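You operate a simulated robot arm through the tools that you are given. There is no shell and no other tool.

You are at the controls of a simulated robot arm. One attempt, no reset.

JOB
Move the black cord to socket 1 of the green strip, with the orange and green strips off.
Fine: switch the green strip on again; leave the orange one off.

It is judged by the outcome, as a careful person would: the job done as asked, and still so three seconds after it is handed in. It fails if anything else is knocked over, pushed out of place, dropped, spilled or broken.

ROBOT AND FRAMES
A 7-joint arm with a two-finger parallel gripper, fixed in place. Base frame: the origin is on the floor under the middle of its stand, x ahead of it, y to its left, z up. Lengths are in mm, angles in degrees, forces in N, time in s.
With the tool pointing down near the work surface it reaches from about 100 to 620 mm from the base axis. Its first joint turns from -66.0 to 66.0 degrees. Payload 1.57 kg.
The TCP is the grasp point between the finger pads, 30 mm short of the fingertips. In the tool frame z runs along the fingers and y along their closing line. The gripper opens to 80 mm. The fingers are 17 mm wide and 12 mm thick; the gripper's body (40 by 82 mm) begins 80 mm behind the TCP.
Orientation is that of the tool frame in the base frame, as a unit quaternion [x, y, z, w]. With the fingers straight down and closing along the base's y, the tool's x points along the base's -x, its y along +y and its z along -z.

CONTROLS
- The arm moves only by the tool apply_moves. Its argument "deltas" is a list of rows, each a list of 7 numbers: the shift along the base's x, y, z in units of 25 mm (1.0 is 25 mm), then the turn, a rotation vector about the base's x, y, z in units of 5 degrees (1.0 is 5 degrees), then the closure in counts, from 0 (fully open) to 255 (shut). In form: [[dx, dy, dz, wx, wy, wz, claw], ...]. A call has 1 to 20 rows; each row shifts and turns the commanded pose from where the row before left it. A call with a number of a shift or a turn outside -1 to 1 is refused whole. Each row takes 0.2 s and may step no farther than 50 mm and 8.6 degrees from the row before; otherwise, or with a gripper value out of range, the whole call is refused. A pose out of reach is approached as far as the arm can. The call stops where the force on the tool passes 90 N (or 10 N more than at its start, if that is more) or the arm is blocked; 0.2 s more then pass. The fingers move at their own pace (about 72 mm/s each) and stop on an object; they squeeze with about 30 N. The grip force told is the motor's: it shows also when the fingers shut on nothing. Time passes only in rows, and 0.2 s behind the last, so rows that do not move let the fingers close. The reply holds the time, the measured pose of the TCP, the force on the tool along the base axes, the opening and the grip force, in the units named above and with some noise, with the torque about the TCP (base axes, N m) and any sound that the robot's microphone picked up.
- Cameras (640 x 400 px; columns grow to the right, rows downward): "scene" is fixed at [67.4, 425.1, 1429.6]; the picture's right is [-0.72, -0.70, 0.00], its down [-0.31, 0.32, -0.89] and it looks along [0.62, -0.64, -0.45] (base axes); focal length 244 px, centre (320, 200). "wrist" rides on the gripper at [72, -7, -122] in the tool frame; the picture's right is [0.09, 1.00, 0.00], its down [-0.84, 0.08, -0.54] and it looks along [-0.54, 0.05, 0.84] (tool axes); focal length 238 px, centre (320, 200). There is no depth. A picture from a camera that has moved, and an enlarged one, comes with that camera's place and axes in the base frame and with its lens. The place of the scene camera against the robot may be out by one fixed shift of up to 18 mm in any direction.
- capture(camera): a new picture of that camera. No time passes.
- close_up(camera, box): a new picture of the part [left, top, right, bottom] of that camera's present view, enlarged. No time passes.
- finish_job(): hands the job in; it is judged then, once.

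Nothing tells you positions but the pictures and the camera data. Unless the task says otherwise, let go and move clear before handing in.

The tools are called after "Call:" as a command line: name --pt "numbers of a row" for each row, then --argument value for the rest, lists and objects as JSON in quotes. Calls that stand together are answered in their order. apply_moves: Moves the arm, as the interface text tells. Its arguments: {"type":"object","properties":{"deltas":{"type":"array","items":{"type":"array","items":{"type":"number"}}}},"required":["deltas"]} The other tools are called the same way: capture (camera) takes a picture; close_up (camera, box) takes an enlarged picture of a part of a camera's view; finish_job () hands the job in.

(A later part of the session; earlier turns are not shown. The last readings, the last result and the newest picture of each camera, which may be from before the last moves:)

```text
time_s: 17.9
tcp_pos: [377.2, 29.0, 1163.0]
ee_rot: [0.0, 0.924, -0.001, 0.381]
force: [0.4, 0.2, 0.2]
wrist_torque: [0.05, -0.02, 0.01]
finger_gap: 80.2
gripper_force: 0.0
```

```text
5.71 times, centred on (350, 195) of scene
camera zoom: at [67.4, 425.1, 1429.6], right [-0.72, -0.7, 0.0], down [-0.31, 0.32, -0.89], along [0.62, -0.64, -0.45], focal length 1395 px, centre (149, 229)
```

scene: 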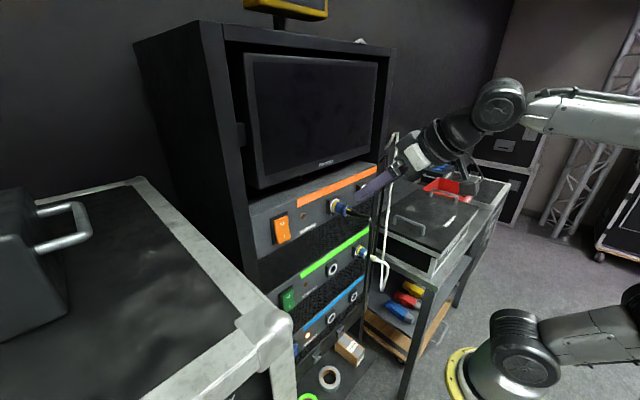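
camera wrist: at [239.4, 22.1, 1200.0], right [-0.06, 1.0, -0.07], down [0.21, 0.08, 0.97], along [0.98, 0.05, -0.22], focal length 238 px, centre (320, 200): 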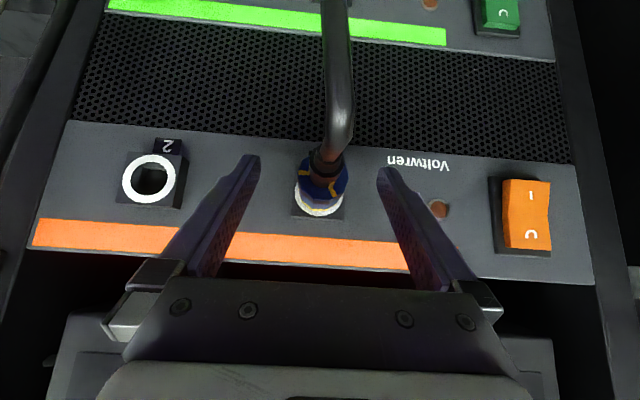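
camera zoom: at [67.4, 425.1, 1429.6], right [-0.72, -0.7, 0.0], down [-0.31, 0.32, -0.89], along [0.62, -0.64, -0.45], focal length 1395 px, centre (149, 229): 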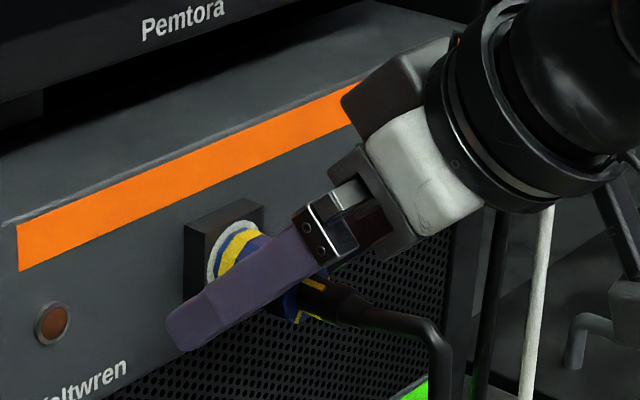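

The fingers are on both sides of the plug with no contact force. I'll close on it now.

Call:
apply_moves --pt "0 0.02 0 0 0 0 150" --pt "0 0 0 0 0 0 255" --pt "0 0 0 0 0 0 255" --pt "0 0 0 0 0 0 255"

Call:
close_up --camera "wrist" --box '[240, 100, 400, 220]'

Call:
close_up --camera "scene" --box '[300, 160, 400, 230]'

```text
time_s: 18.9
tcp_pos: [377.7, 30.3, 1163.3]
ee_rot: [0.0, 0.924, 0.0, 0.381]
force: [1.6, 5.1, 0.0]
wrist_torque: [0.09, -0.01, 0.47]
finger_gap: 28.1
gripper_force: 29.5
```

```text
3.33 times, centred on (320, 160) of wrist
camera zoom: at [239.4, 23.0, 1200.0], right [-0.06, 1.0, -0.07], down [0.21, 0.08, 0.97], along [0.98, 0.05, -0.22], focal length 794 px, centre (320, 333)
```

zoom: 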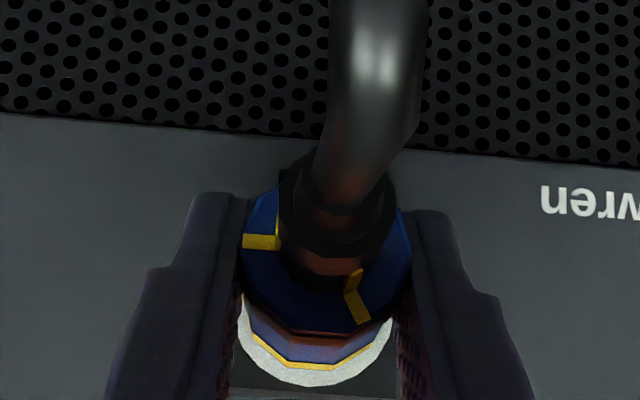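

```text
5.71 times, centred on (350, 195) of scene
camera zoom: at [67.4, 425.2, 1429.6], right [-0.72, -0.7, 0.0], down [-0.31, 0.32, -0.89], along [0.62, -0.64, -0.45], focal length 1395 px, centre (149, 229)
```

zoom: 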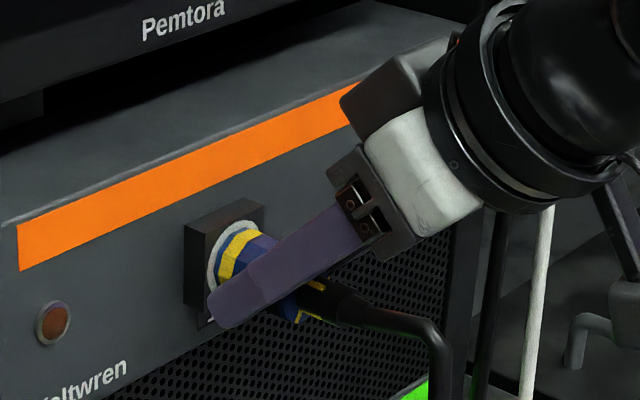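

I have a firm grip with a 28 mm gap. I'll pull gently straight back along −x in small steps and watch the force.

Call:
apply_moves --pt "-0.08 -0.02 0 0 0 0 255" --pt "-0.08 0 0 0 0 0 255" --pt "-0.08 0 0 0 0 0 255"

Call:
close_up --camera "wrist" --box '[240, 100, 400, 220]'

```text
time_s: 19.7
tcp_pos: [373.7, 29.4, 1163.4]
ee_rot: [0.0, 0.924, 0.0, 0.383]
force: [23.5, 15.5, -1.6]
wrist_torque: [0.15, -0.09, 0.43]
finger_gap: 28.6
gripper_force: 29.6
```

```text
3.33 times, centred on (320, 160) of wrist
camera zoom: at [234.4, 22.7, 1199.9], right [-0.07, 1.0, -0.06], down [0.21, 0.08, 0.97], along [0.98, 0.05, -0.21], focal length 794 px, centre (320, 333)
```

zoom: 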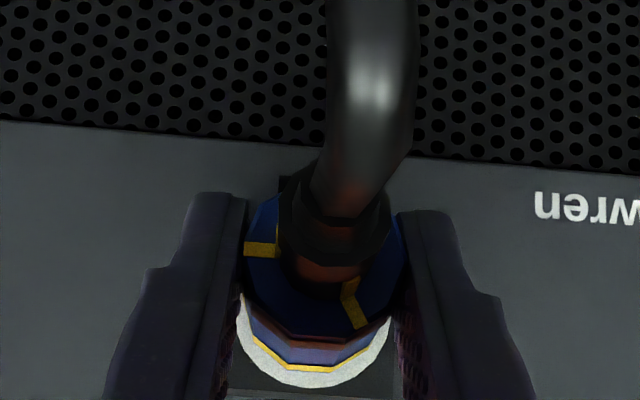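

The pull is at 24 N and the plug looks still seated, with the fingers creeping slightly on its wide rear flange. There is some side load, so I'll re-center in y, hold, and look.

Call:
apply_moves --pt "0 0.04 0 0 0 0 255" --pt "0 0 0 0 0 0 255"

Call:
close_up --camera "scene" --box '[310, 180, 380, 230]'

Call:
close_up --camera "wrist" --box '[270, 120, 370, 190]'

Call:
close_up --camera "scene" --box '[320, 225, 390, 275]'

```text
time_s: 20.3
tcp_pos: [370.6, 29.6, 1164.4]
ee_rot: [0.0, 0.924, 0.0, 0.383]
force: [16.9, 7.3, 1.7]
wrist_torque: [0.03, -0.17, 0.25]
finger_gap: 28.7
gripper_force: 30.2
```

```text
8.00 times, centred on (345, 205) of scene
camera zoom: at [67.9, 425.3, 1429.5], right [-0.72, -0.7, 0.0], down [-0.31, 0.32, -0.89], along [0.62, -0.64, -0.45], focal length 1953 px, centre (120, 160)
```

zoom: 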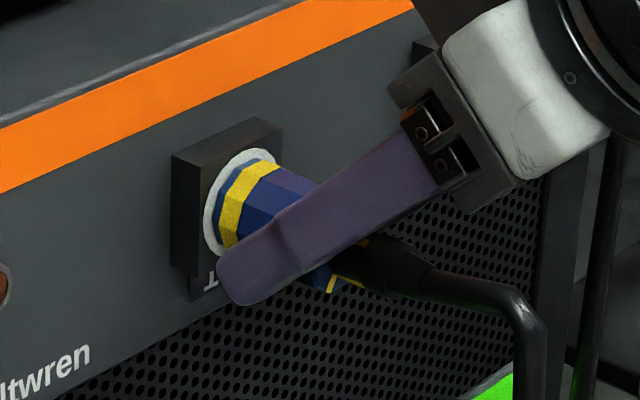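

```text
5.71 times, centred on (320, 155) of wrist
camera zoom: at [233.8, 23.1, 1199.8], right [-0.06, 1.0, -0.07], down [0.21, 0.08, 0.97], along [0.98, 0.05, -0.21], focal length 1362 px, centre (320, 457)
```

zoom: 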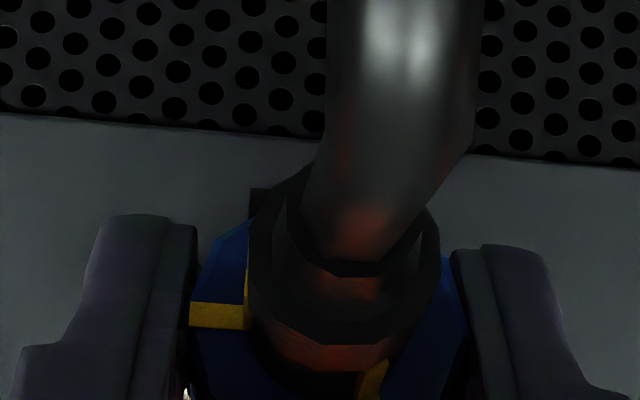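

```text
8.00 times, centred on (355, 250) of scene
camera zoom: at [67.9, 425.3, 1429.5], right [-0.72, -0.7, 0.0], down [-0.31, 0.32, -0.89], along [0.62, -0.64, -0.45], focal length 1953 px, centre (40, -200)
```

zoom: 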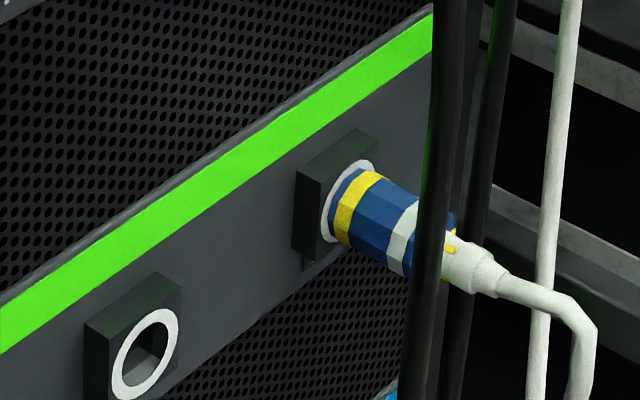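

The fingers slid about 7 mm back along the plug while it stayed seated, so I need a better grip. I'll study the plug's profile on the identical white plug to see whether there is a shoulder to pull on.

Call:
close_up --camera "scene" --box '[344, 238, 384, 263]'

Call:
close_up --camera "scene" --box '[330, 193, 370, 218]'

Call:
close_up --camera "scene" --box '[318, 255, 350, 280]'

```text
16.00 times, centred on (364, 250) of scene
camera zoom: at [67.9, 425.3, 1429.5], right [-0.72, -0.7, 0.0], down [-0.31, 0.32, -0.89], along [0.62, -0.64, -0.45], focal length 3906 px, centre (-384, -608)
```

zoom: 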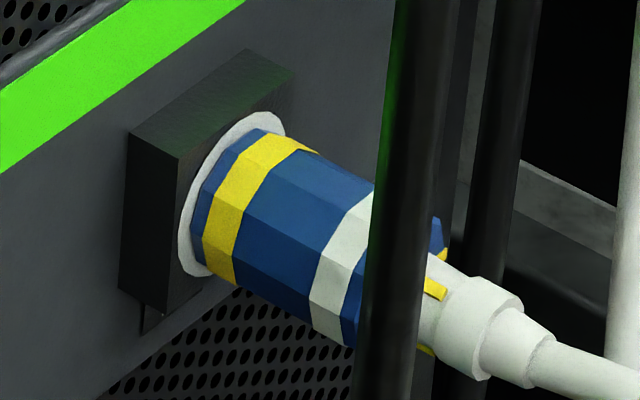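

```text
16.00 times, centred on (350, 206) of scene
camera zoom: at [67.9, 425.3, 1429.5], right [-0.72, -0.7, 0.0], down [-0.31, 0.32, -0.89], along [0.62, -0.64, -0.45], focal length 3906 px, centre (-160, 112)
```

zoom: 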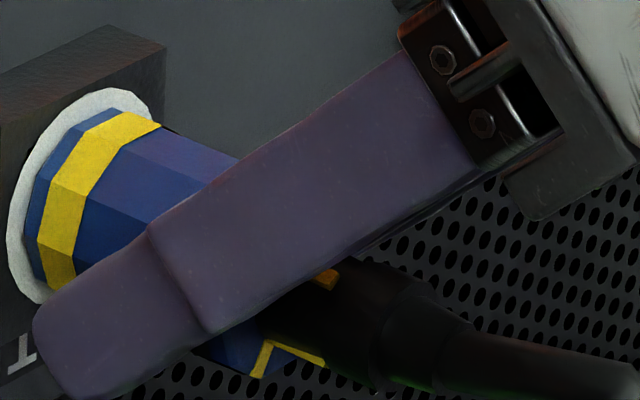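

```text
16.00 times, centred on (334, 268) of scene
camera zoom: at [67.9, 425.3, 1429.5], right [-0.72, -0.7, 0.0], down [-0.31, 0.32, -0.89], along [0.62, -0.64, -0.45], focal length 3906 px, centre (96, -880)
```

zoom: 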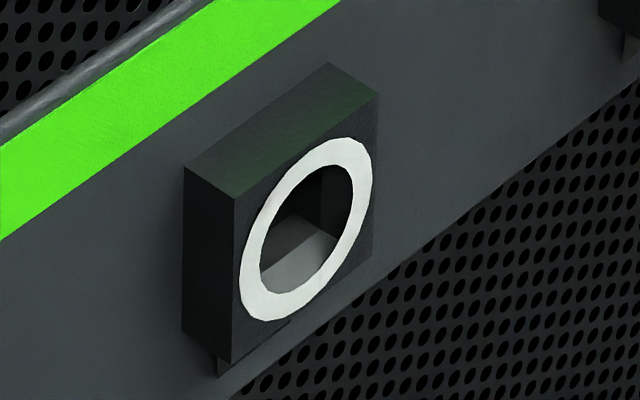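

The plug is a plain 28 mm cylinder with no shoulder, and my off-center grip was pressing it sideways in its socket. I'll reopen, re-center at y≈30.7, move in to mid-body, and regrip with no side load.

Call:
apply_moves --pt "0 0 0 0 0 0 120" --pt "0 0.03 0.1 0 0 0 60" --pt "0.24 0.02 0.06 0 0 0 60" --pt "0 0 0 0 0 0 60"

Call:
capture --camera "wrist"

```text
time_s: 21.3
tcp_pos: [377.1, 30.6, 1167.8]
ee_rot: [0.001, 0.924, -0.001, 0.381]
force: [0.7, 0.3, -0.1]
wrist_torque: [0.01, 0.0, 0.03]
finger_gap: 61.1
gripper_force: 0.0
```

```text
taken
camera wrist: at [239.5, 23.9, 1203.5], right [-0.06, 1.0, -0.07], down [0.21, 0.08, 0.97], along [0.98, 0.05, -0.22], focal length 238 px, centre (320, 200)
```

wrist: 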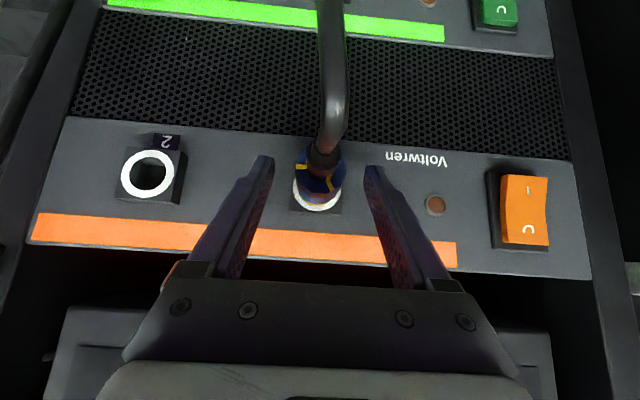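

Re-centered at y≈30.6 and free of contact. Closing on mid-body now.

Call:
apply_moves --pt "0 0 0 0 0 0 160" --pt "0 0 0 0 0 0 255" --pt "0 0 0 0 0 0 255" --pt "0 0 0 0 0 0 255"

Call:
close_up --camera "scene" --box '[310, 180, 380, 230]'

```text
time_s: 22.3
tcp_pos: [377.5, 30.4, 1167.2]
ee_rot: [0.0, 0.925, -0.001, 0.381]
force: [-2.1, -7.4, 1.3]
wrist_torque: [-0.03, 0.03, 0.34]
finger_gap: 28.0
gripper_force: 29.5
```

```text
8.00 times, centred on (345, 205) of scene
camera zoom: at [67.4, 424.8, 1429.7], right [-0.72, -0.7, 0.0], down [-0.31, 0.32, -0.89], along [0.62, -0.64, -0.45], focal length 1953 px, centre (120, 160)
```

zoom: 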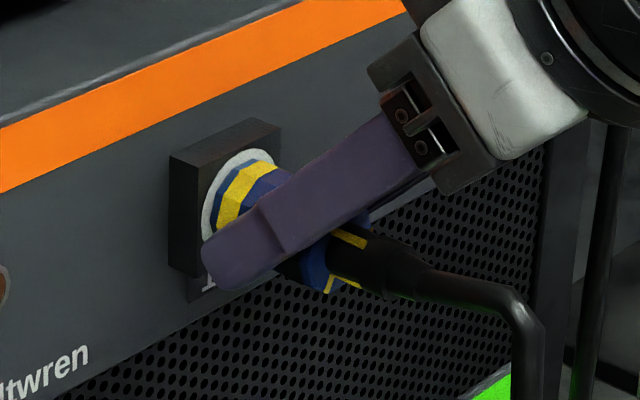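

The grip is good at 28.0 mm. I'll relieve the small side force and yaw torque, then pull straight back slowly.

Call:
apply_moves --pt "0 -0.014 0 0 0 0.06 255" --pt "0 0 0 0 0 0 255"

```text
time_s: 22.9
tcp_pos: [376.5, 30.7, 1166.5]
ee_rot: [-0.002, 0.925, 0.001, 0.381]
force: [4.2, -9.6, -0.3]
wrist_torque: [-0.07, -0.04, -0.49]
finger_gap: 28.3
gripper_force: 29.5
```

Call:
apply_moves --pt "0 -0.02 0 0 0 -0.03 255" --pt "0 0 0 0 0 0 255"

```text
time_s: 23.5
tcp_pos: [377.2, 29.7, 1167.0]
ee_rot: [0.0, 0.924, 0.0, 0.381]
force: [1.7, -6.0, -0.2]
wrist_torque: [-0.08, -0.04, -0.43]
finger_gap: 28.3
gripper_force: 30.0
```

Call:
apply_moves --pt "-0.06 -0.008 0 0 0 -0.015 255"

Call:
apply_moves --pt "-0.06 0 0 0 0 0 255"

Call:
apply_moves --pt "-0.06 0 0 0 0 0 255"

Call:
close_up --camera "scene" --box '[310, 180, 380, 230]'

```text
time_s: 23.9
tcp_pos: [375.0, 29.5, 1167.3]
ee_rot: [0.0, 0.925, 0.0, 0.381]
force: [2.6, -4.6, -0.7]
wrist_torque: [-0.11, -0.07, -0.44]
finger_gap: 27.9
gripper_force: 30.2
```

```text
time_s: 24.3
tcp_pos: [372.7, 29.9, 1165.4]
ee_rot: [0.001, 0.925, -0.002, 0.38]
force: [-1.3, -5.1, 0.5]
wrist_torque: [0.04, 0.01, 0.47]
finger_gap: 28.1
gripper_force: 30.4
```

```text
time_s: 24.7
tcp_pos: [370.8, 30.0, 1167.5]
ee_rot: [0.0, 0.924, -0.001, 0.382]
force: [3.5, -7.0, -0.2]
wrist_torque: [-0.21, -0.05, -0.48]
finger_gap: 28.2
gripper_force: 30.3
```

```text
8.00 times, centred on (345, 205) of scene
camera zoom: at [67.4, 424.8, 1429.7], right [-0.72, -0.7, 0.0], down [-0.31, 0.32, -0.89], along [0.62, -0.64, -0.45], focal length 1953 px, centre (120, 160)
```

zoom: 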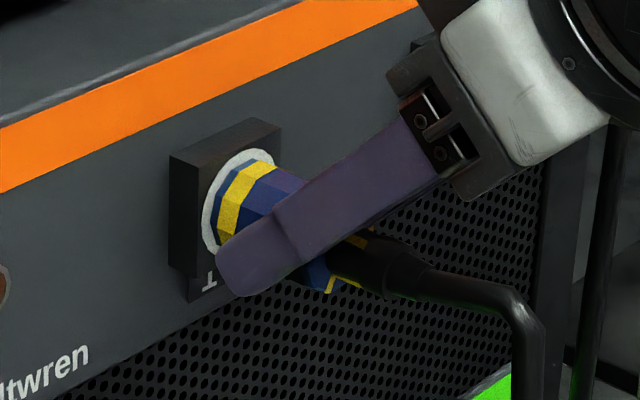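

Call:
close_up --camera "wrist" --box '[240, 100, 400, 220]'

Call:
close_up --camera "scene" --box '[330, 193, 370, 218]'

```text
3.33 times, centred on (320, 160) of wrist
camera zoom: at [233.8, 23.1, 1203.7], right [-0.07, 1.0, -0.07], down [0.21, 0.08, 0.97], along [0.97, 0.05, -0.22], focal length 794 px, centre (320, 333)
```

zoom: 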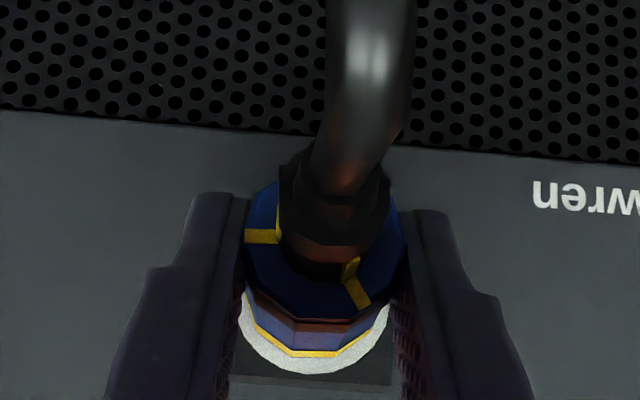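

```text
16.00 times, centred on (350, 206) of scene
camera zoom: at [67.4, 424.8, 1429.7], right [-0.72, -0.7, 0.0], down [-0.31, 0.32, -0.89], along [0.62, -0.64, -0.45], focal length 3906 px, centre (-160, 112)
```

zoom: 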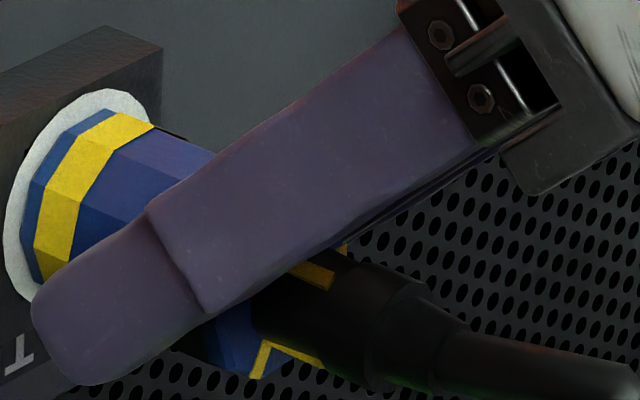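

The plug still looks seated. I'll hold still for a moment to get a steady reading of pose and force before deciding.

Call:
apply_moves --pt "0 0 0 0 0 0 255" --pt "0 0 0 0 0 0 255" --pt "0 0 0 0 0 0 255"

Call:
close_up --camera "wrist" --box '[280, 130, 360, 190]'

```text
time_s: 25.5
tcp_pos: [370.4, 30.6, 1167.6]
ee_rot: [0.0, 0.924, 0.0, 0.381]
force: [2.6, -7.3, -0.4]
wrist_torque: [-0.07, -0.05, -0.36]
finger_gap: 27.9
gripper_force: 30.5
```

```text
6.67 times, centred on (320, 160) of wrist
camera zoom: at [234.0, 23.1, 1203.9], right [-0.07, 1.0, -0.07], down [0.21, 0.08, 0.97], along [0.98, 0.05, -0.22], focal length 1589 px, centre (320, 467)
```

zoom: 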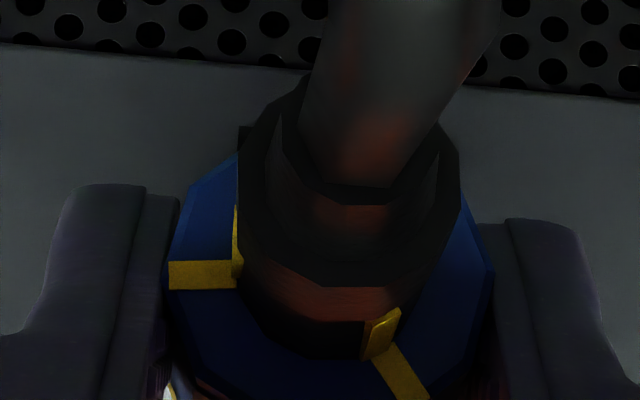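

The plug hasn't moved; the pads slid because I gripped near the narrow fingertips rather than at the pad center. I'll open, reduce the tilt to about 25° so the full pad covers the plug body at the TCP, and regrip.

Call:
apply_moves --pt "0 0 0 0 0 0 100" --pt "0 0 0 0 0 0 50" --pt "0 0 0 0 1 0 50" --pt "0 0 0 0 1 0 50" --pt "0 0 0 0 1 0 50" --pt "0 0 0 0 1 0 50" --pt "0 0 0 0 0 0 50"

Call:
capture --camera "wrist"

Call:
close_up --camera "scene" --box '[300, 160, 400, 230]'

```text
time_s: 27.1
tcp_pos: [372.5, 30.5, 1166.7]
ee_rot: [0.0, 0.977, -0.001, 0.213]
force: [0.3, -0.3, 0.6]
wrist_torque: [-0.02, -0.02, -0.02]
finger_gap: 64.5
gripper_force: 0.2
```

```text
taken
camera wrist: at [255.4, 23.1, 1249.1], right [-0.08, 1.0, -0.04], down [0.53, 0.08, 0.84], along [0.84, 0.05, -0.54], focal length 238 px, centre (320, 200)
```

wrist: 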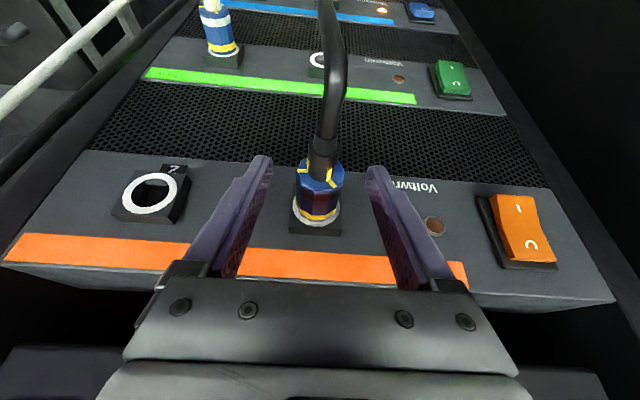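

```text
5.71 times, centred on (350, 195) of scene
camera zoom: at [67.4, 425.1, 1429.6], right [-0.72, -0.7, 0.0], down [-0.31, 0.32, -0.89], along [0.62, -0.64, -0.45], focal length 1395 px, centre (149, 229)
```

zoom: 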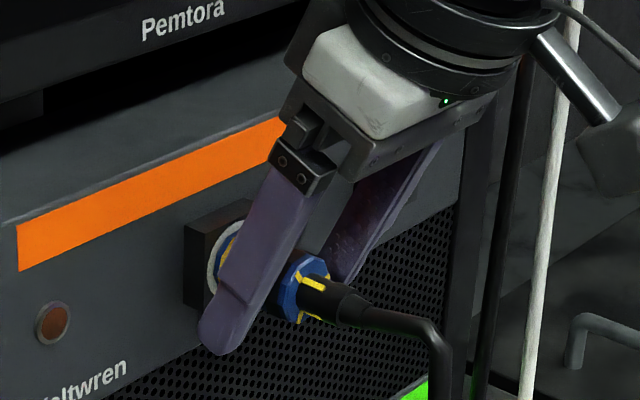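

This angle shows the plug's side well. Zooming in on it.

Call:
close_up --camera "wrist" --box '[270, 130, 370, 240]'

Call:
close_up --camera "wrist" --box '[180, 0, 280, 80]'

Call:
close_up --camera "wrist" --box '[100, 150, 200, 230]'

```text
3.64 times, centred on (320, 185) of wrist
camera zoom: at [255.4, 23.1, 1249.1], right [-0.08, 1.0, -0.04], down [0.53, 0.08, 0.84], along [0.84, 0.05, -0.54], focal length 867 px, centre (320, 254)
```

zoom: 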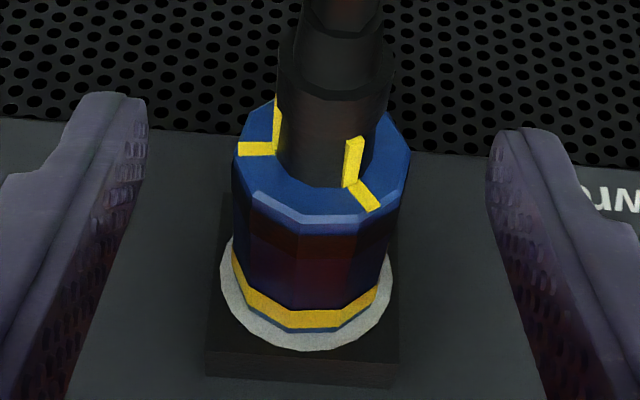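

```text
5.00 times, centred on (230, 40) of wrist
camera zoom: at [255.4, 23.1, 1249.1], right [-0.08, 1.0, -0.04], down [0.53, 0.08, 0.84], along [0.84, 0.05, -0.54], focal length 1192 px, centre (770, 1000)
```

zoom: 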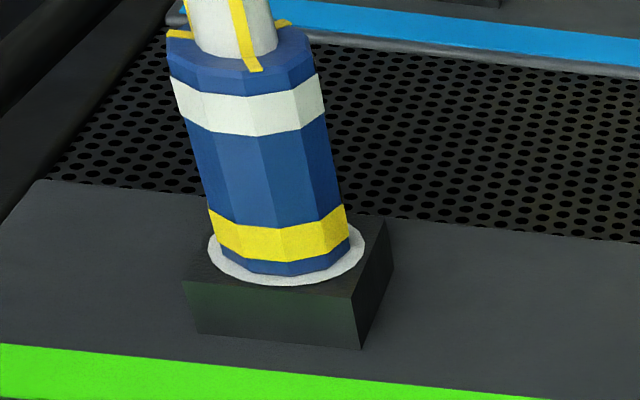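

```text
5.00 times, centred on (150, 190) of wrist
camera zoom: at [255.4, 23.1, 1249.1], right [-0.08, 1.0, -0.04], down [0.53, 0.08, 0.84], along [0.84, 0.05, -0.54], focal length 1192 px, centre (1170, 250)
```

zoom: 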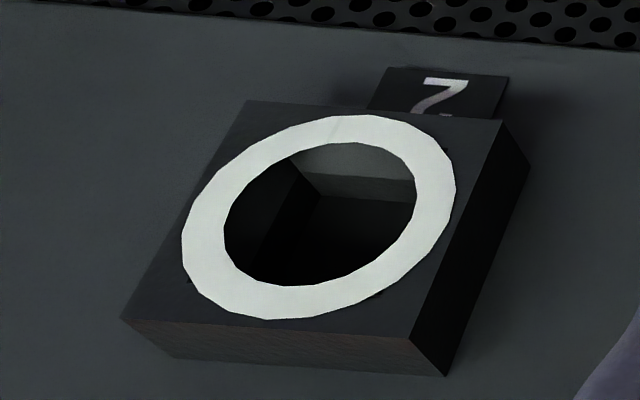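

The plug is round with no keying or latch. I'll move in so its axis lies exactly at the TCP (pad center) and grip again.

Call:
apply_moves --pt "0.2 0 -0.15 0 0 0 50" --pt "0.19 -0.01 -0.15 0 0 0 50" --pt "0 0 0 0 0 0 150" --pt "0 0 0 0 0 0 255" --pt "0 0 0 0 0 0 255" --pt "0 0 0 0 0 0 255"

Call:
close_up --camera "scene" --box '[310, 180, 380, 230]'

Call:
close_up --camera "wrist" --box '[240, 100, 400, 220]'

```text
time_s: 28.5
tcp_pos: [382.9, 30.3, 1158.8]
ee_rot: [-0.001, 0.977, 0.0, 0.215]
force: [1.1, 5.0, -0.8]
wrist_torque: [0.09, -0.04, 0.26]
finger_gap: 28.5
gripper_force: 29.4
```

```text
8.00 times, centred on (345, 205) of scene
camera zoom: at [67.4, 425.2, 1429.6], right [-0.72, -0.7, 0.0], down [-0.31, 0.32, -0.89], along [0.62, -0.64, -0.45], focal length 1953 px, centre (120, 160)
```

zoom: 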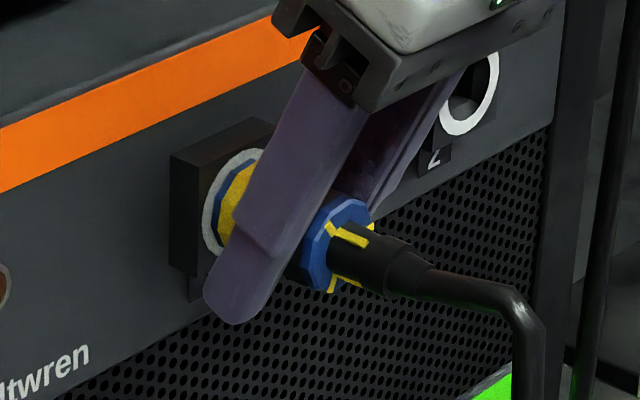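

```text
3.33 times, centred on (320, 160) of wrist
camera zoom: at [265.7, 22.8, 1240.9], right [-0.08, 1.0, -0.04], down [0.53, 0.08, 0.84], along [0.84, 0.05, -0.54], focal length 794 px, centre (320, 333)
```

zoom: 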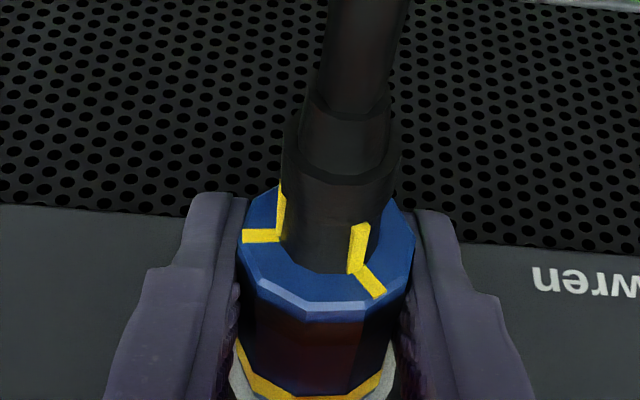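

Now the pads grip the middle of the body. I'll pull straight back again and watch.

Call:
apply_moves --pt "-0.08 0.01 0 0 0 0 255" --pt "-0.08 0 0 0 0 0 255"

Call:
close_up --camera "wrist" --box '[240, 100, 400, 220]'

```text
time_s: 29.1
tcp_pos: [377.9, 30.4, 1159.6]
ee_rot: [0.0, 0.976, -0.001, 0.216]
force: [16.5, -8.3, -2.5]
wrist_torque: [-0.04, -0.13, -0.22]
finger_gap: 27.7
gripper_force: 29.7
```

```text
3.33 times, centred on (320, 160) of wrist
camera zoom: at [261.8, 23.3, 1242.1], right [-0.08, 1.0, -0.04], down [0.53, 0.08, 0.84], along [0.84, 0.05, -0.53], focal length 794 px, centre (320, 333)
```

zoom: 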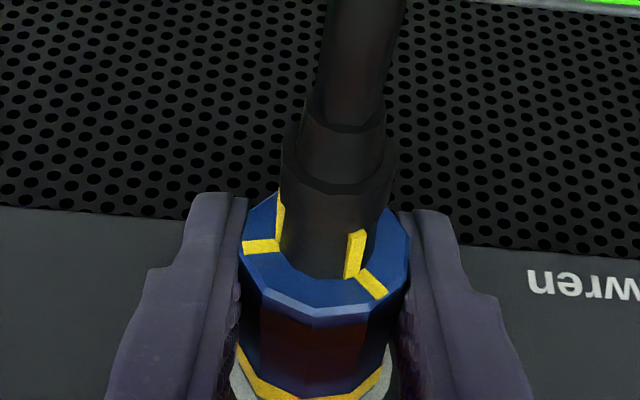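

The pads still slip at about 17–24 N before the plug lets go, and slow pulling just lets them creep. I'll regrip at mid-body and try a brisker pull, limited in distance.

Call:
apply_moves --pt "0 0 0 0 0 0 120" --pt "0.18 0 0 0 0 0 90" --pt "0 0 0 0 0 0 90" --pt "0 0 0 0 0 0 255" --pt "0 0 0 0 0 0 255" --pt "0 0 0 0 0 0 255"

Call:
apply_moves --pt "-0.5 0 0 0 0 0 255"

Call:
close_up --camera "wrist" --box '[240, 100, 400, 220]'

Call:
close_up --camera "scene" --box '[310, 180, 380, 230]'

```text
time_s: 30.5
tcp_pos: [380.8, 29.9, 1159.8]
ee_rot: [0.0, 0.977, -0.002, 0.214]
force: [-1.9, -15.3, 2.2]
wrist_torque: [-0.07, 0.02, -0.07]
finger_gap: 28.1
gripper_force: 30.0
```

```text
time_s: 30.9
tcp_pos: [371.7, 29.8, 1163.3]
ee_rot: [-0.001, 0.976, 0.001, 0.218]
force: [23.4, -13.2, 0.4]
wrist_torque: [-0.12, -0.25, -0.03]
finger_gap: 28.2
gripper_force: 30.2
```

```text
3.33 times, centred on (320, 160) of wrist
camera zoom: at [254.8, 23.2, 1242.5], right [-0.08, 1.0, -0.04], down [0.53, 0.08, 0.85], along [0.85, 0.05, -0.53], focal length 794 px, centre (320, 333)
```

zoom: 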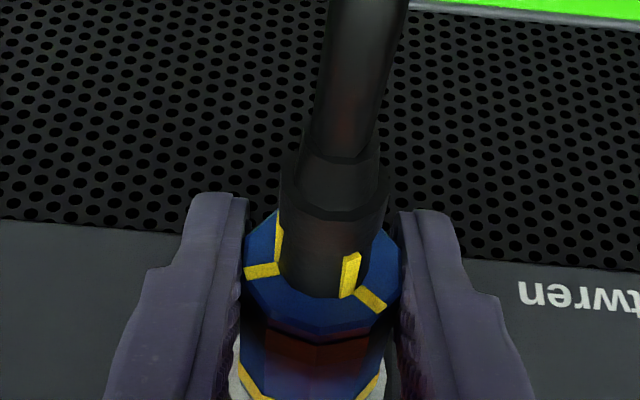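

```text
8.00 times, centred on (345, 205) of scene
camera zoom: at [68.2, 424.6, 1429.7], right [-0.72, -0.7, 0.0], down [-0.31, 0.32, -0.89], along [0.62, -0.64, -0.45], focal length 1953 px, centre (120, 160)
```

zoom: 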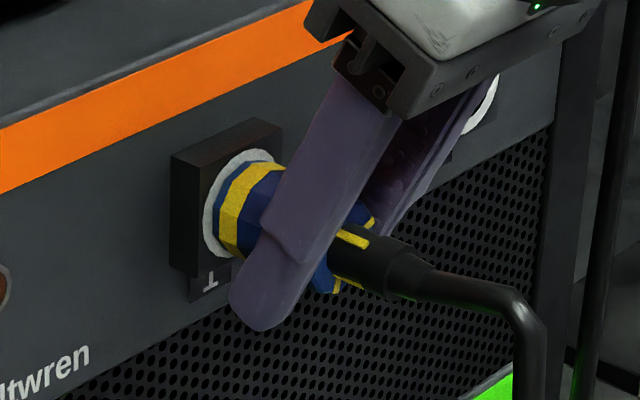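

The slip limit is about 24 N. I'll compare the plug's position at high zoom with the earlier pictures to see whether it has crept out at all.

Call:
close_up --camera "scene" --box '[330, 193, 370, 218]'

Call:
close_up --camera "wrist" --box '[285, 150, 365, 230]'

```text
16.00 times, centred on (350, 206) of scene
camera zoom: at [68.2, 424.6, 1429.7], right [-0.72, -0.7, 0.0], down [-0.31, 0.32, -0.89], along [0.62, -0.64, -0.45], focal length 3906 px, centre (-160, 112)
```

zoom: 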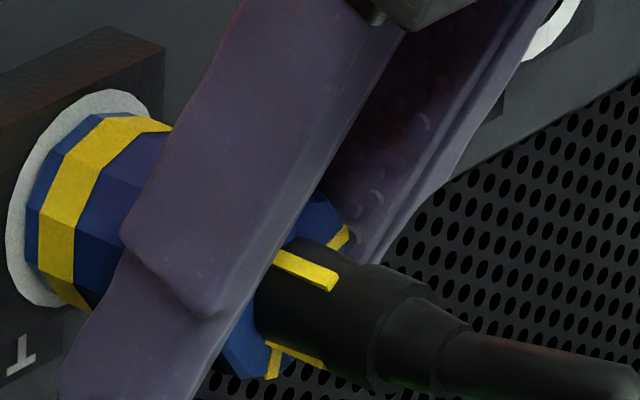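

```text
5.00 times, centred on (325, 190) of wrist
camera zoom: at [254.8, 23.2, 1242.5], right [-0.08, 1.0, -0.04], down [0.53, 0.08, 0.85], along [0.85, 0.05, -0.53], focal length 1192 px, centre (295, 250)
```

zoom: 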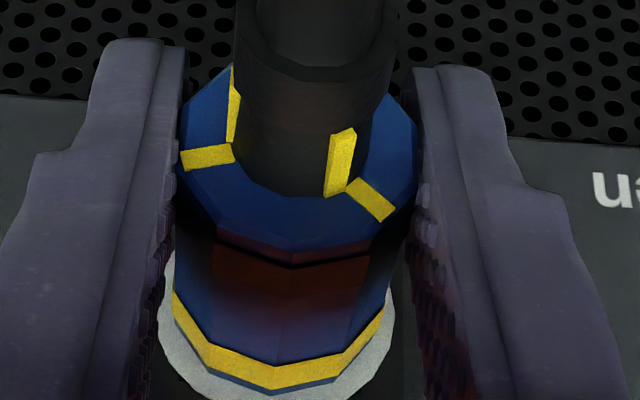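

The plug's axial position hasn't changed, but it has turned a little about its axis, so it rotates in its socket. Turning it while pulling should reduce the axial friction, so I'll regrip at mid-body, re-centered, and try a gentle twist with a light pull.

Call:
apply_moves --pt "0 0 0 0 0 0 120" --pt "0.2 -0.012 -0.03 0 0 0 90" --pt "0.22 -0.012 0 0 0 0 90" --pt "0 0 0 0 0 0 90" --pt "0 0 0 0 0 0 255" --pt "0 0 0 0 0 0 255" --pt "0 0 0 0 0 0 255"

Call:
apply_moves --pt "0 0 0 -0.8 0 0 255" --pt "0 0 0 -0.8 0 0 255"

Call:
close_up --camera "wrist" --box '[240, 100, 400, 220]'

```text
time_s: 32.5
tcp_pos: [380.5, 30.0, 1159.5]
ee_rot: [0.001, 0.977, -0.001, 0.215]
force: [0.2, -1.3, -0.1]
wrist_torque: [-0.02, -0.02, 0.01]
finger_gap: 27.8
gripper_force: 29.6
```

```text
time_s: 33.1
tcp_pos: [381.4, 31.7, 1160.4]
ee_rot: [-0.015, 0.974, -0.068, 0.214]
force: [-4.9, -0.2, 2.7]
wrist_torque: [-0.01, -0.09, 0.06]
finger_gap: 28.1
gripper_force: 30.1
```

```text
3.33 times, centred on (320, 160) of wrist
camera zoom: at [263.7, 34.8, 1241.1], right [-0.08, 0.98, -0.18], down [0.53, 0.2, 0.82], along [0.84, -0.03, -0.54], focal length 794 px, centre (320, 333)
```

zoom: 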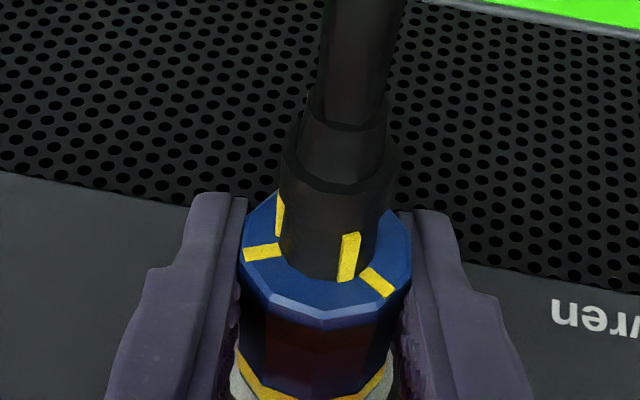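

With this grip the side loads and torques are near zero, and the twist met almost no resistance. Now I'll twist back while pulling gently.

Call:
apply_moves --pt "-0.06 0 0 0.8 0 0 255" --pt "-0.06 0 0 0.8 0 0 255"

Call:
close_up --camera "wrist" --box '[240, 100, 400, 220]'

Call:
close_up --camera "scene" --box '[330, 193, 370, 218]'

```text
time_s: 33.7
tcp_pos: [379.4, 29.7, 1160.8]
ee_rot: [0.0, 0.976, -0.001, 0.217]
force: [24.1, -3.8, -1.6]
wrist_torque: [0.01, -0.01, 0.02]
finger_gap: 28.4
gripper_force: 30.3
```

```text
3.33 times, centred on (320, 160) of wrist
camera zoom: at [262.4, 23.0, 1240.5], right [-0.08, 1.0, -0.04], down [0.53, 0.08, 0.85], along [0.84, 0.05, -0.53], focal length 794 px, centre (320, 333)
```

zoom: 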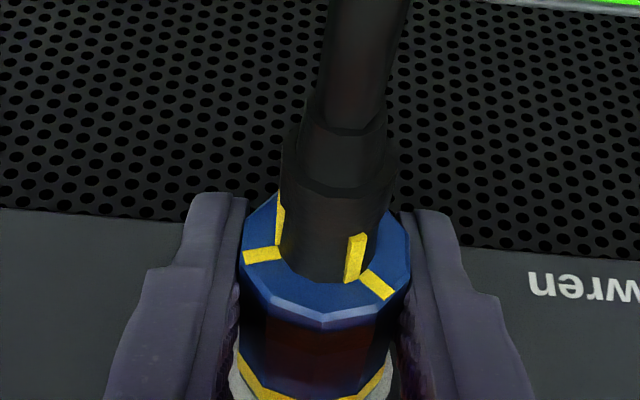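

```text
16.00 times, centred on (350, 206) of scene
camera zoom: at [68.2, 424.9, 1429.6], right [-0.72, -0.7, 0.0], down [-0.31, 0.32, -0.89], along [0.62, -0.64, -0.45], focal length 3906 px, centre (-160, 112)
```

zoom: 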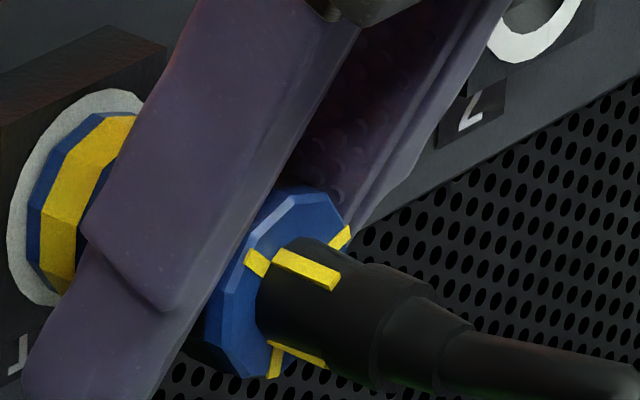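

The pull is at 24 N with side loads near zero, and the plug may have shifted slightly. I'll continue pulling with small alternating twists.

Call:
apply_moves --pt "-0.04 0.004 0 0.4 0 0 255"

Call:
apply_moves --pt "-0.04 0.004 0 0.4 0 0 255"

Call:
close_up --camera "wrist" --box '[240, 100, 400, 220]'

Call:
close_up --camera "scene" --box '[330, 193, 370, 218]'

```text
time_s: 34.1
tcp_pos: [378.0, 29.9, 1160.6]
ee_rot: [0.003, 0.976, 0.018, 0.217]
force: [23.1, -3.2, 0.0]
wrist_torque: [-0.03, -0.02, 0.02]
finger_gap: 28.2
gripper_force: 30.0
```

```text
time_s: 34.5
tcp_pos: [376.7, 29.1, 1160.6]
ee_rot: [0.008, 0.975, 0.034, 0.218]
force: [23.5, -7.4, 1.3]
wrist_torque: [-0.02, 0.0, -0.05]
finger_gap: 28.2
gripper_force: 30.4
```

```text
3.33 times, centred on (320, 160) of wrist
camera zoom: at [259.5, 17.3, 1239.9], right [-0.08, 1.0, 0.03], down [0.53, 0.02, 0.85], along [0.85, 0.09, -0.53], focal length 794 px, centre (320, 333)
```

zoom: 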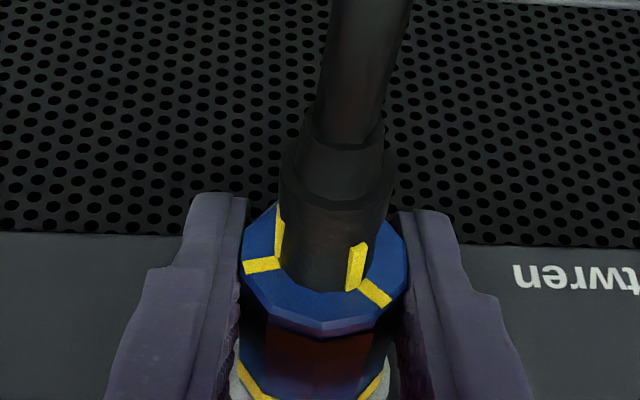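

```text
16.00 times, centred on (350, 206) of scene
camera zoom: at [68.2, 424.8, 1429.7], right [-0.72, -0.7, 0.0], down [-0.31, 0.32, -0.89], along [0.62, -0.64, -0.45], focal length 3906 px, centre (-160, 112)
```

zoom: 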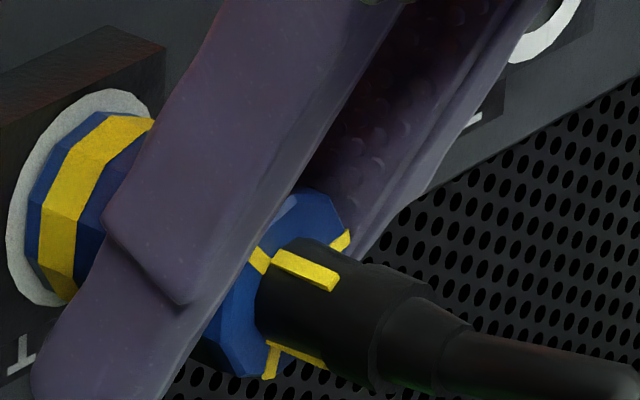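

The pads slip at about 24 N every time, yet twisting the plug needs almost no torque, so plain friction isn't holding it. It could be a twist-lock, so I'll regrip and rotate it further counter-clockwise, watching the torque and the yellow ribs.

Call:
apply_moves --pt "0 0 0 0 0 0 120" --pt "0.1 0 0 -0.8 0 0 90" --pt "0.14 0.012 -0.03 0 0 0 90" --pt "0 0 0 0 0 0 90" --pt "0 0 0 0 0 0 255" --pt "0 0 0 0 0 0 255" --pt "0 0 0 0 0 0 255"

Call:
close_up --camera "wrist" --box '[240, 100, 400, 220]'

Call:
apply_moves --pt "0 0 0 -1 0 0 255" --pt "0 0 0 -1 0 0 255" --pt "0 0 0 -1 0 0 255"

Call:
close_up --camera "wrist" --box '[240, 100, 400, 220]'

```text
time_s: 36.1
tcp_pos: [381.4, 30.2, 1158.7]
ee_rot: [0.0, 0.977, -0.001, 0.215]
force: [-0.4, -14.2, 0.7]
wrist_torque: [-0.06, 0.0, 0.04]
finger_gap: 28.1
gripper_force: 30.7
```

```text
3.33 times, centred on (320, 160) of wrist
camera zoom: at [264.6, 23.3, 1239.7], right [-0.08, 1.0, -0.04], down [0.53, 0.08, 0.84], along [0.84, 0.05, -0.54], focal length 794 px, centre (320, 333)
```

zoom: 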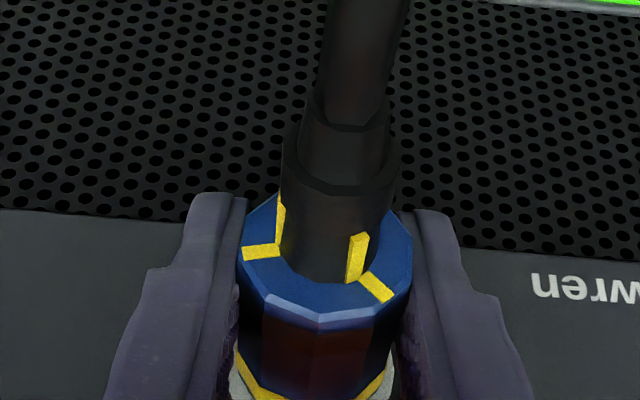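

```text
time_s: 36.9
tcp_pos: [381.6, 31.1, 1159.8]
ee_rot: [-0.028, 0.968, -0.127, 0.213]
force: [7.7, -9.6, 0.1]
wrist_torque: [-0.01, 0.02, 0.12]
finger_gap: 28.2
gripper_force: 30.3
```

```text
3.33 times, centred on (320, 160) of wrist
camera zoom: at [264.6, 44.7, 1238.8], right [-0.08, 0.95, -0.3], down [0.53, 0.29, 0.79], along [0.84, -0.09, -0.53], focal length 794 px, centre (320, 333)
```

zoom: 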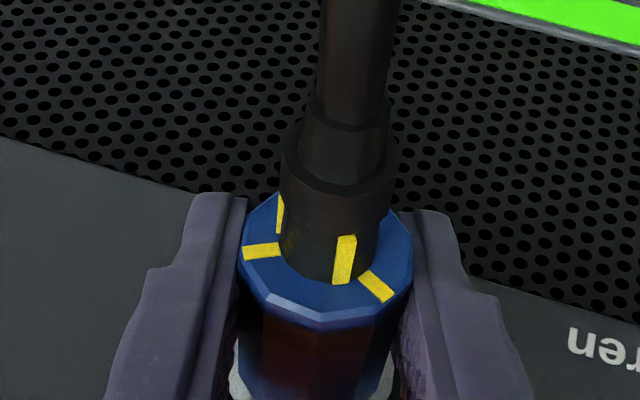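

The plug turned freely with the hand by about 15°. I'll continue to about 30° and then test a pull there.

Call:
apply_moves --pt "0 0 0 -1 0 0 255" --pt "0 0 0 -1 0 0 255" --pt "0 0 0 -1 0 0 255"

Call:
apply_moves --pt "-0.06 0 0 0 0 0 255" --pt "-0.06 0 0 0 0 0 255"

Call:
close_up --camera "wrist" --box '[240, 100, 400, 220]'

Call:
close_up --camera "scene" --box '[310, 180, 380, 230]'

```text
time_s: 37.7
tcp_pos: [382.5, 30.5, 1158.2]
ee_rot: [-0.055, 0.943, -0.254, 0.208]
force: [0.3, -0.3, 0.6]
wrist_torque: [-0.03, 0.01, -0.01]
finger_gap: 28.0
gripper_force: 30.3
```

```text
time_s: 38.3
tcp_pos: [378.7, 31.0, 1159.3]
ee_rot: [-0.056, 0.943, -0.253, 0.208]
force: [-0.2, -0.2, 0.0]
wrist_torque: [0.03, 0.01, 0.0]
finger_gap: 28.3
gripper_force: 29.8
```

```text
3.33 times, centred on (320, 160) of wrist
camera zoom: at [261.5, 65.2, 1232.8], right [-0.08, 0.84, -0.53], down [0.53, 0.49, 0.69], along [0.84, -0.23, -0.49], focal length 794 px, centre (320, 333)
```

zoom: 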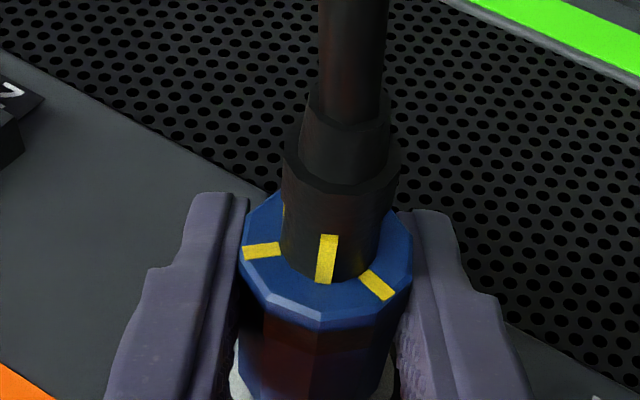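

```text
8.00 times, centred on (345, 205) of scene
camera zoom: at [67.4, 425.1, 1429.6], right [-0.72, -0.7, 0.0], down [-0.31, 0.32, -0.89], along [0.62, -0.64, -0.45], focal length 1953 px, centre (120, 160)
```

zoom: 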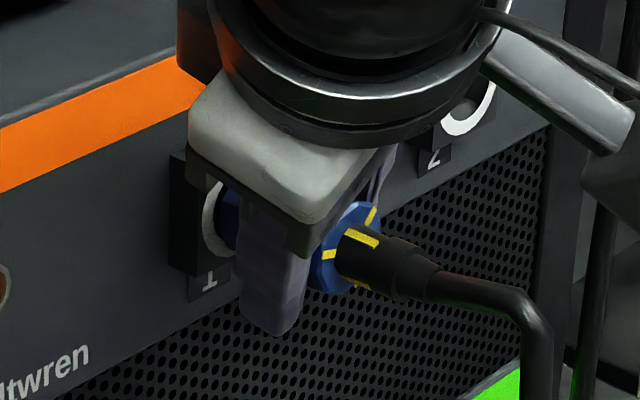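

That was it. These are twist-lock plugs: after a 30° counter-clockwise turn, the yellow marks separated and the plug came back 3 mm with zero force. I'll continue pulling it straight out while keeping this orientation.

Call:
apply_moves --pt "-0.3 0 0 0 0 0 255" --pt "-0.4 0 0 0 0 0 255" --pt "-0.4 0 0 0 0 0 255" --pt "-0.4 0 0 0 0 0 255"

Call:
close_up --camera "wrist" --box '[240, 100, 400, 220]'

Call:
close_up --camera "scene" --box '[310, 170, 410, 240]'

```text
time_s: 39.3
tcp_pos: [338.9, 31.8, 1157.7]
ee_rot: [-0.055, 0.943, -0.253, 0.207]
force: [0.5, 0.1, 0.4]
wrist_torque: [0.0, -0.01, 0.02]
finger_gap: 28.0
gripper_force: 30.1
```

```text
3.33 times, centred on (320, 160) of wrist
camera zoom: at [222.2, 66.0, 1231.7], right [-0.08, 0.84, -0.53], down [0.53, 0.49, 0.69], along [0.84, -0.23, -0.49], focal length 794 px, centre (320, 333)
```

zoom: 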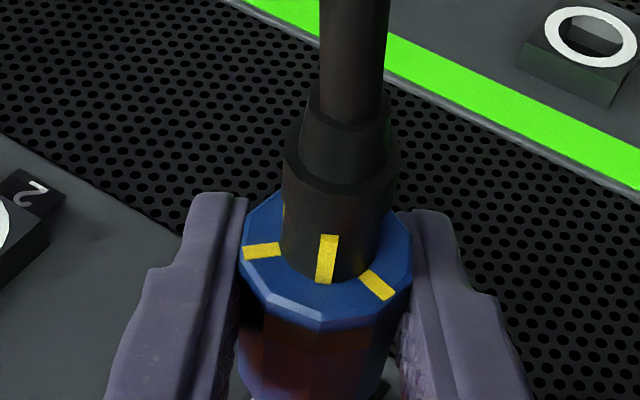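

```text
5.71 times, centred on (360, 205) of scene
camera zoom: at [67.4, 425.1, 1429.6], right [-0.72, -0.7, 0.0], down [-0.31, 0.32, -0.89], along [0.62, -0.64, -0.45], focal length 1395 px, centre (91, 171)
```

zoom: 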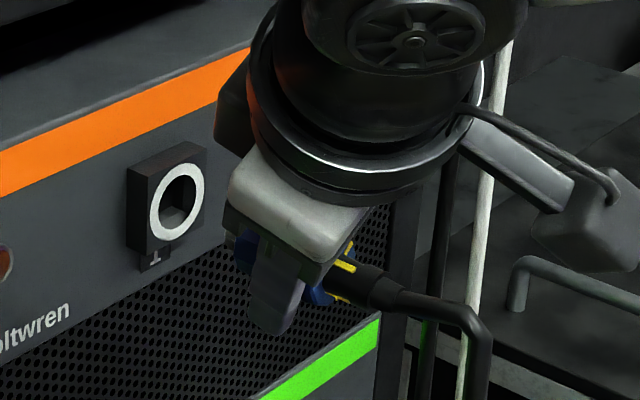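

The plug is fully out and held firmly. Let me look at the whole wrist view and the scene to plan the move down to green socket 1.

Call:
capture --camera "wrist"

Call:
capture --camera "scene"

```text
taken
camera wrist: at [222.2, 66.0, 1231.7], right [-0.08, 0.84, -0.53], down [0.53, 0.49, 0.69], along [0.84, -0.23, -0.49], focal length 238 px, centre (320, 200)
```

wrist: 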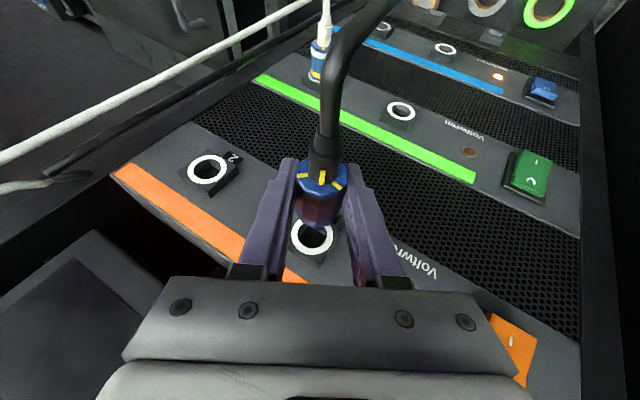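

```text
taken
```

scene: 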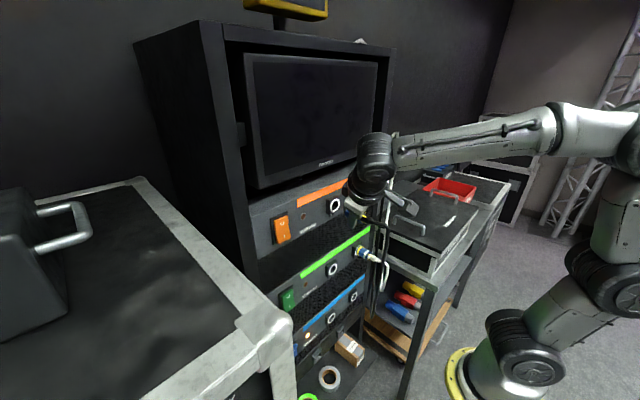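

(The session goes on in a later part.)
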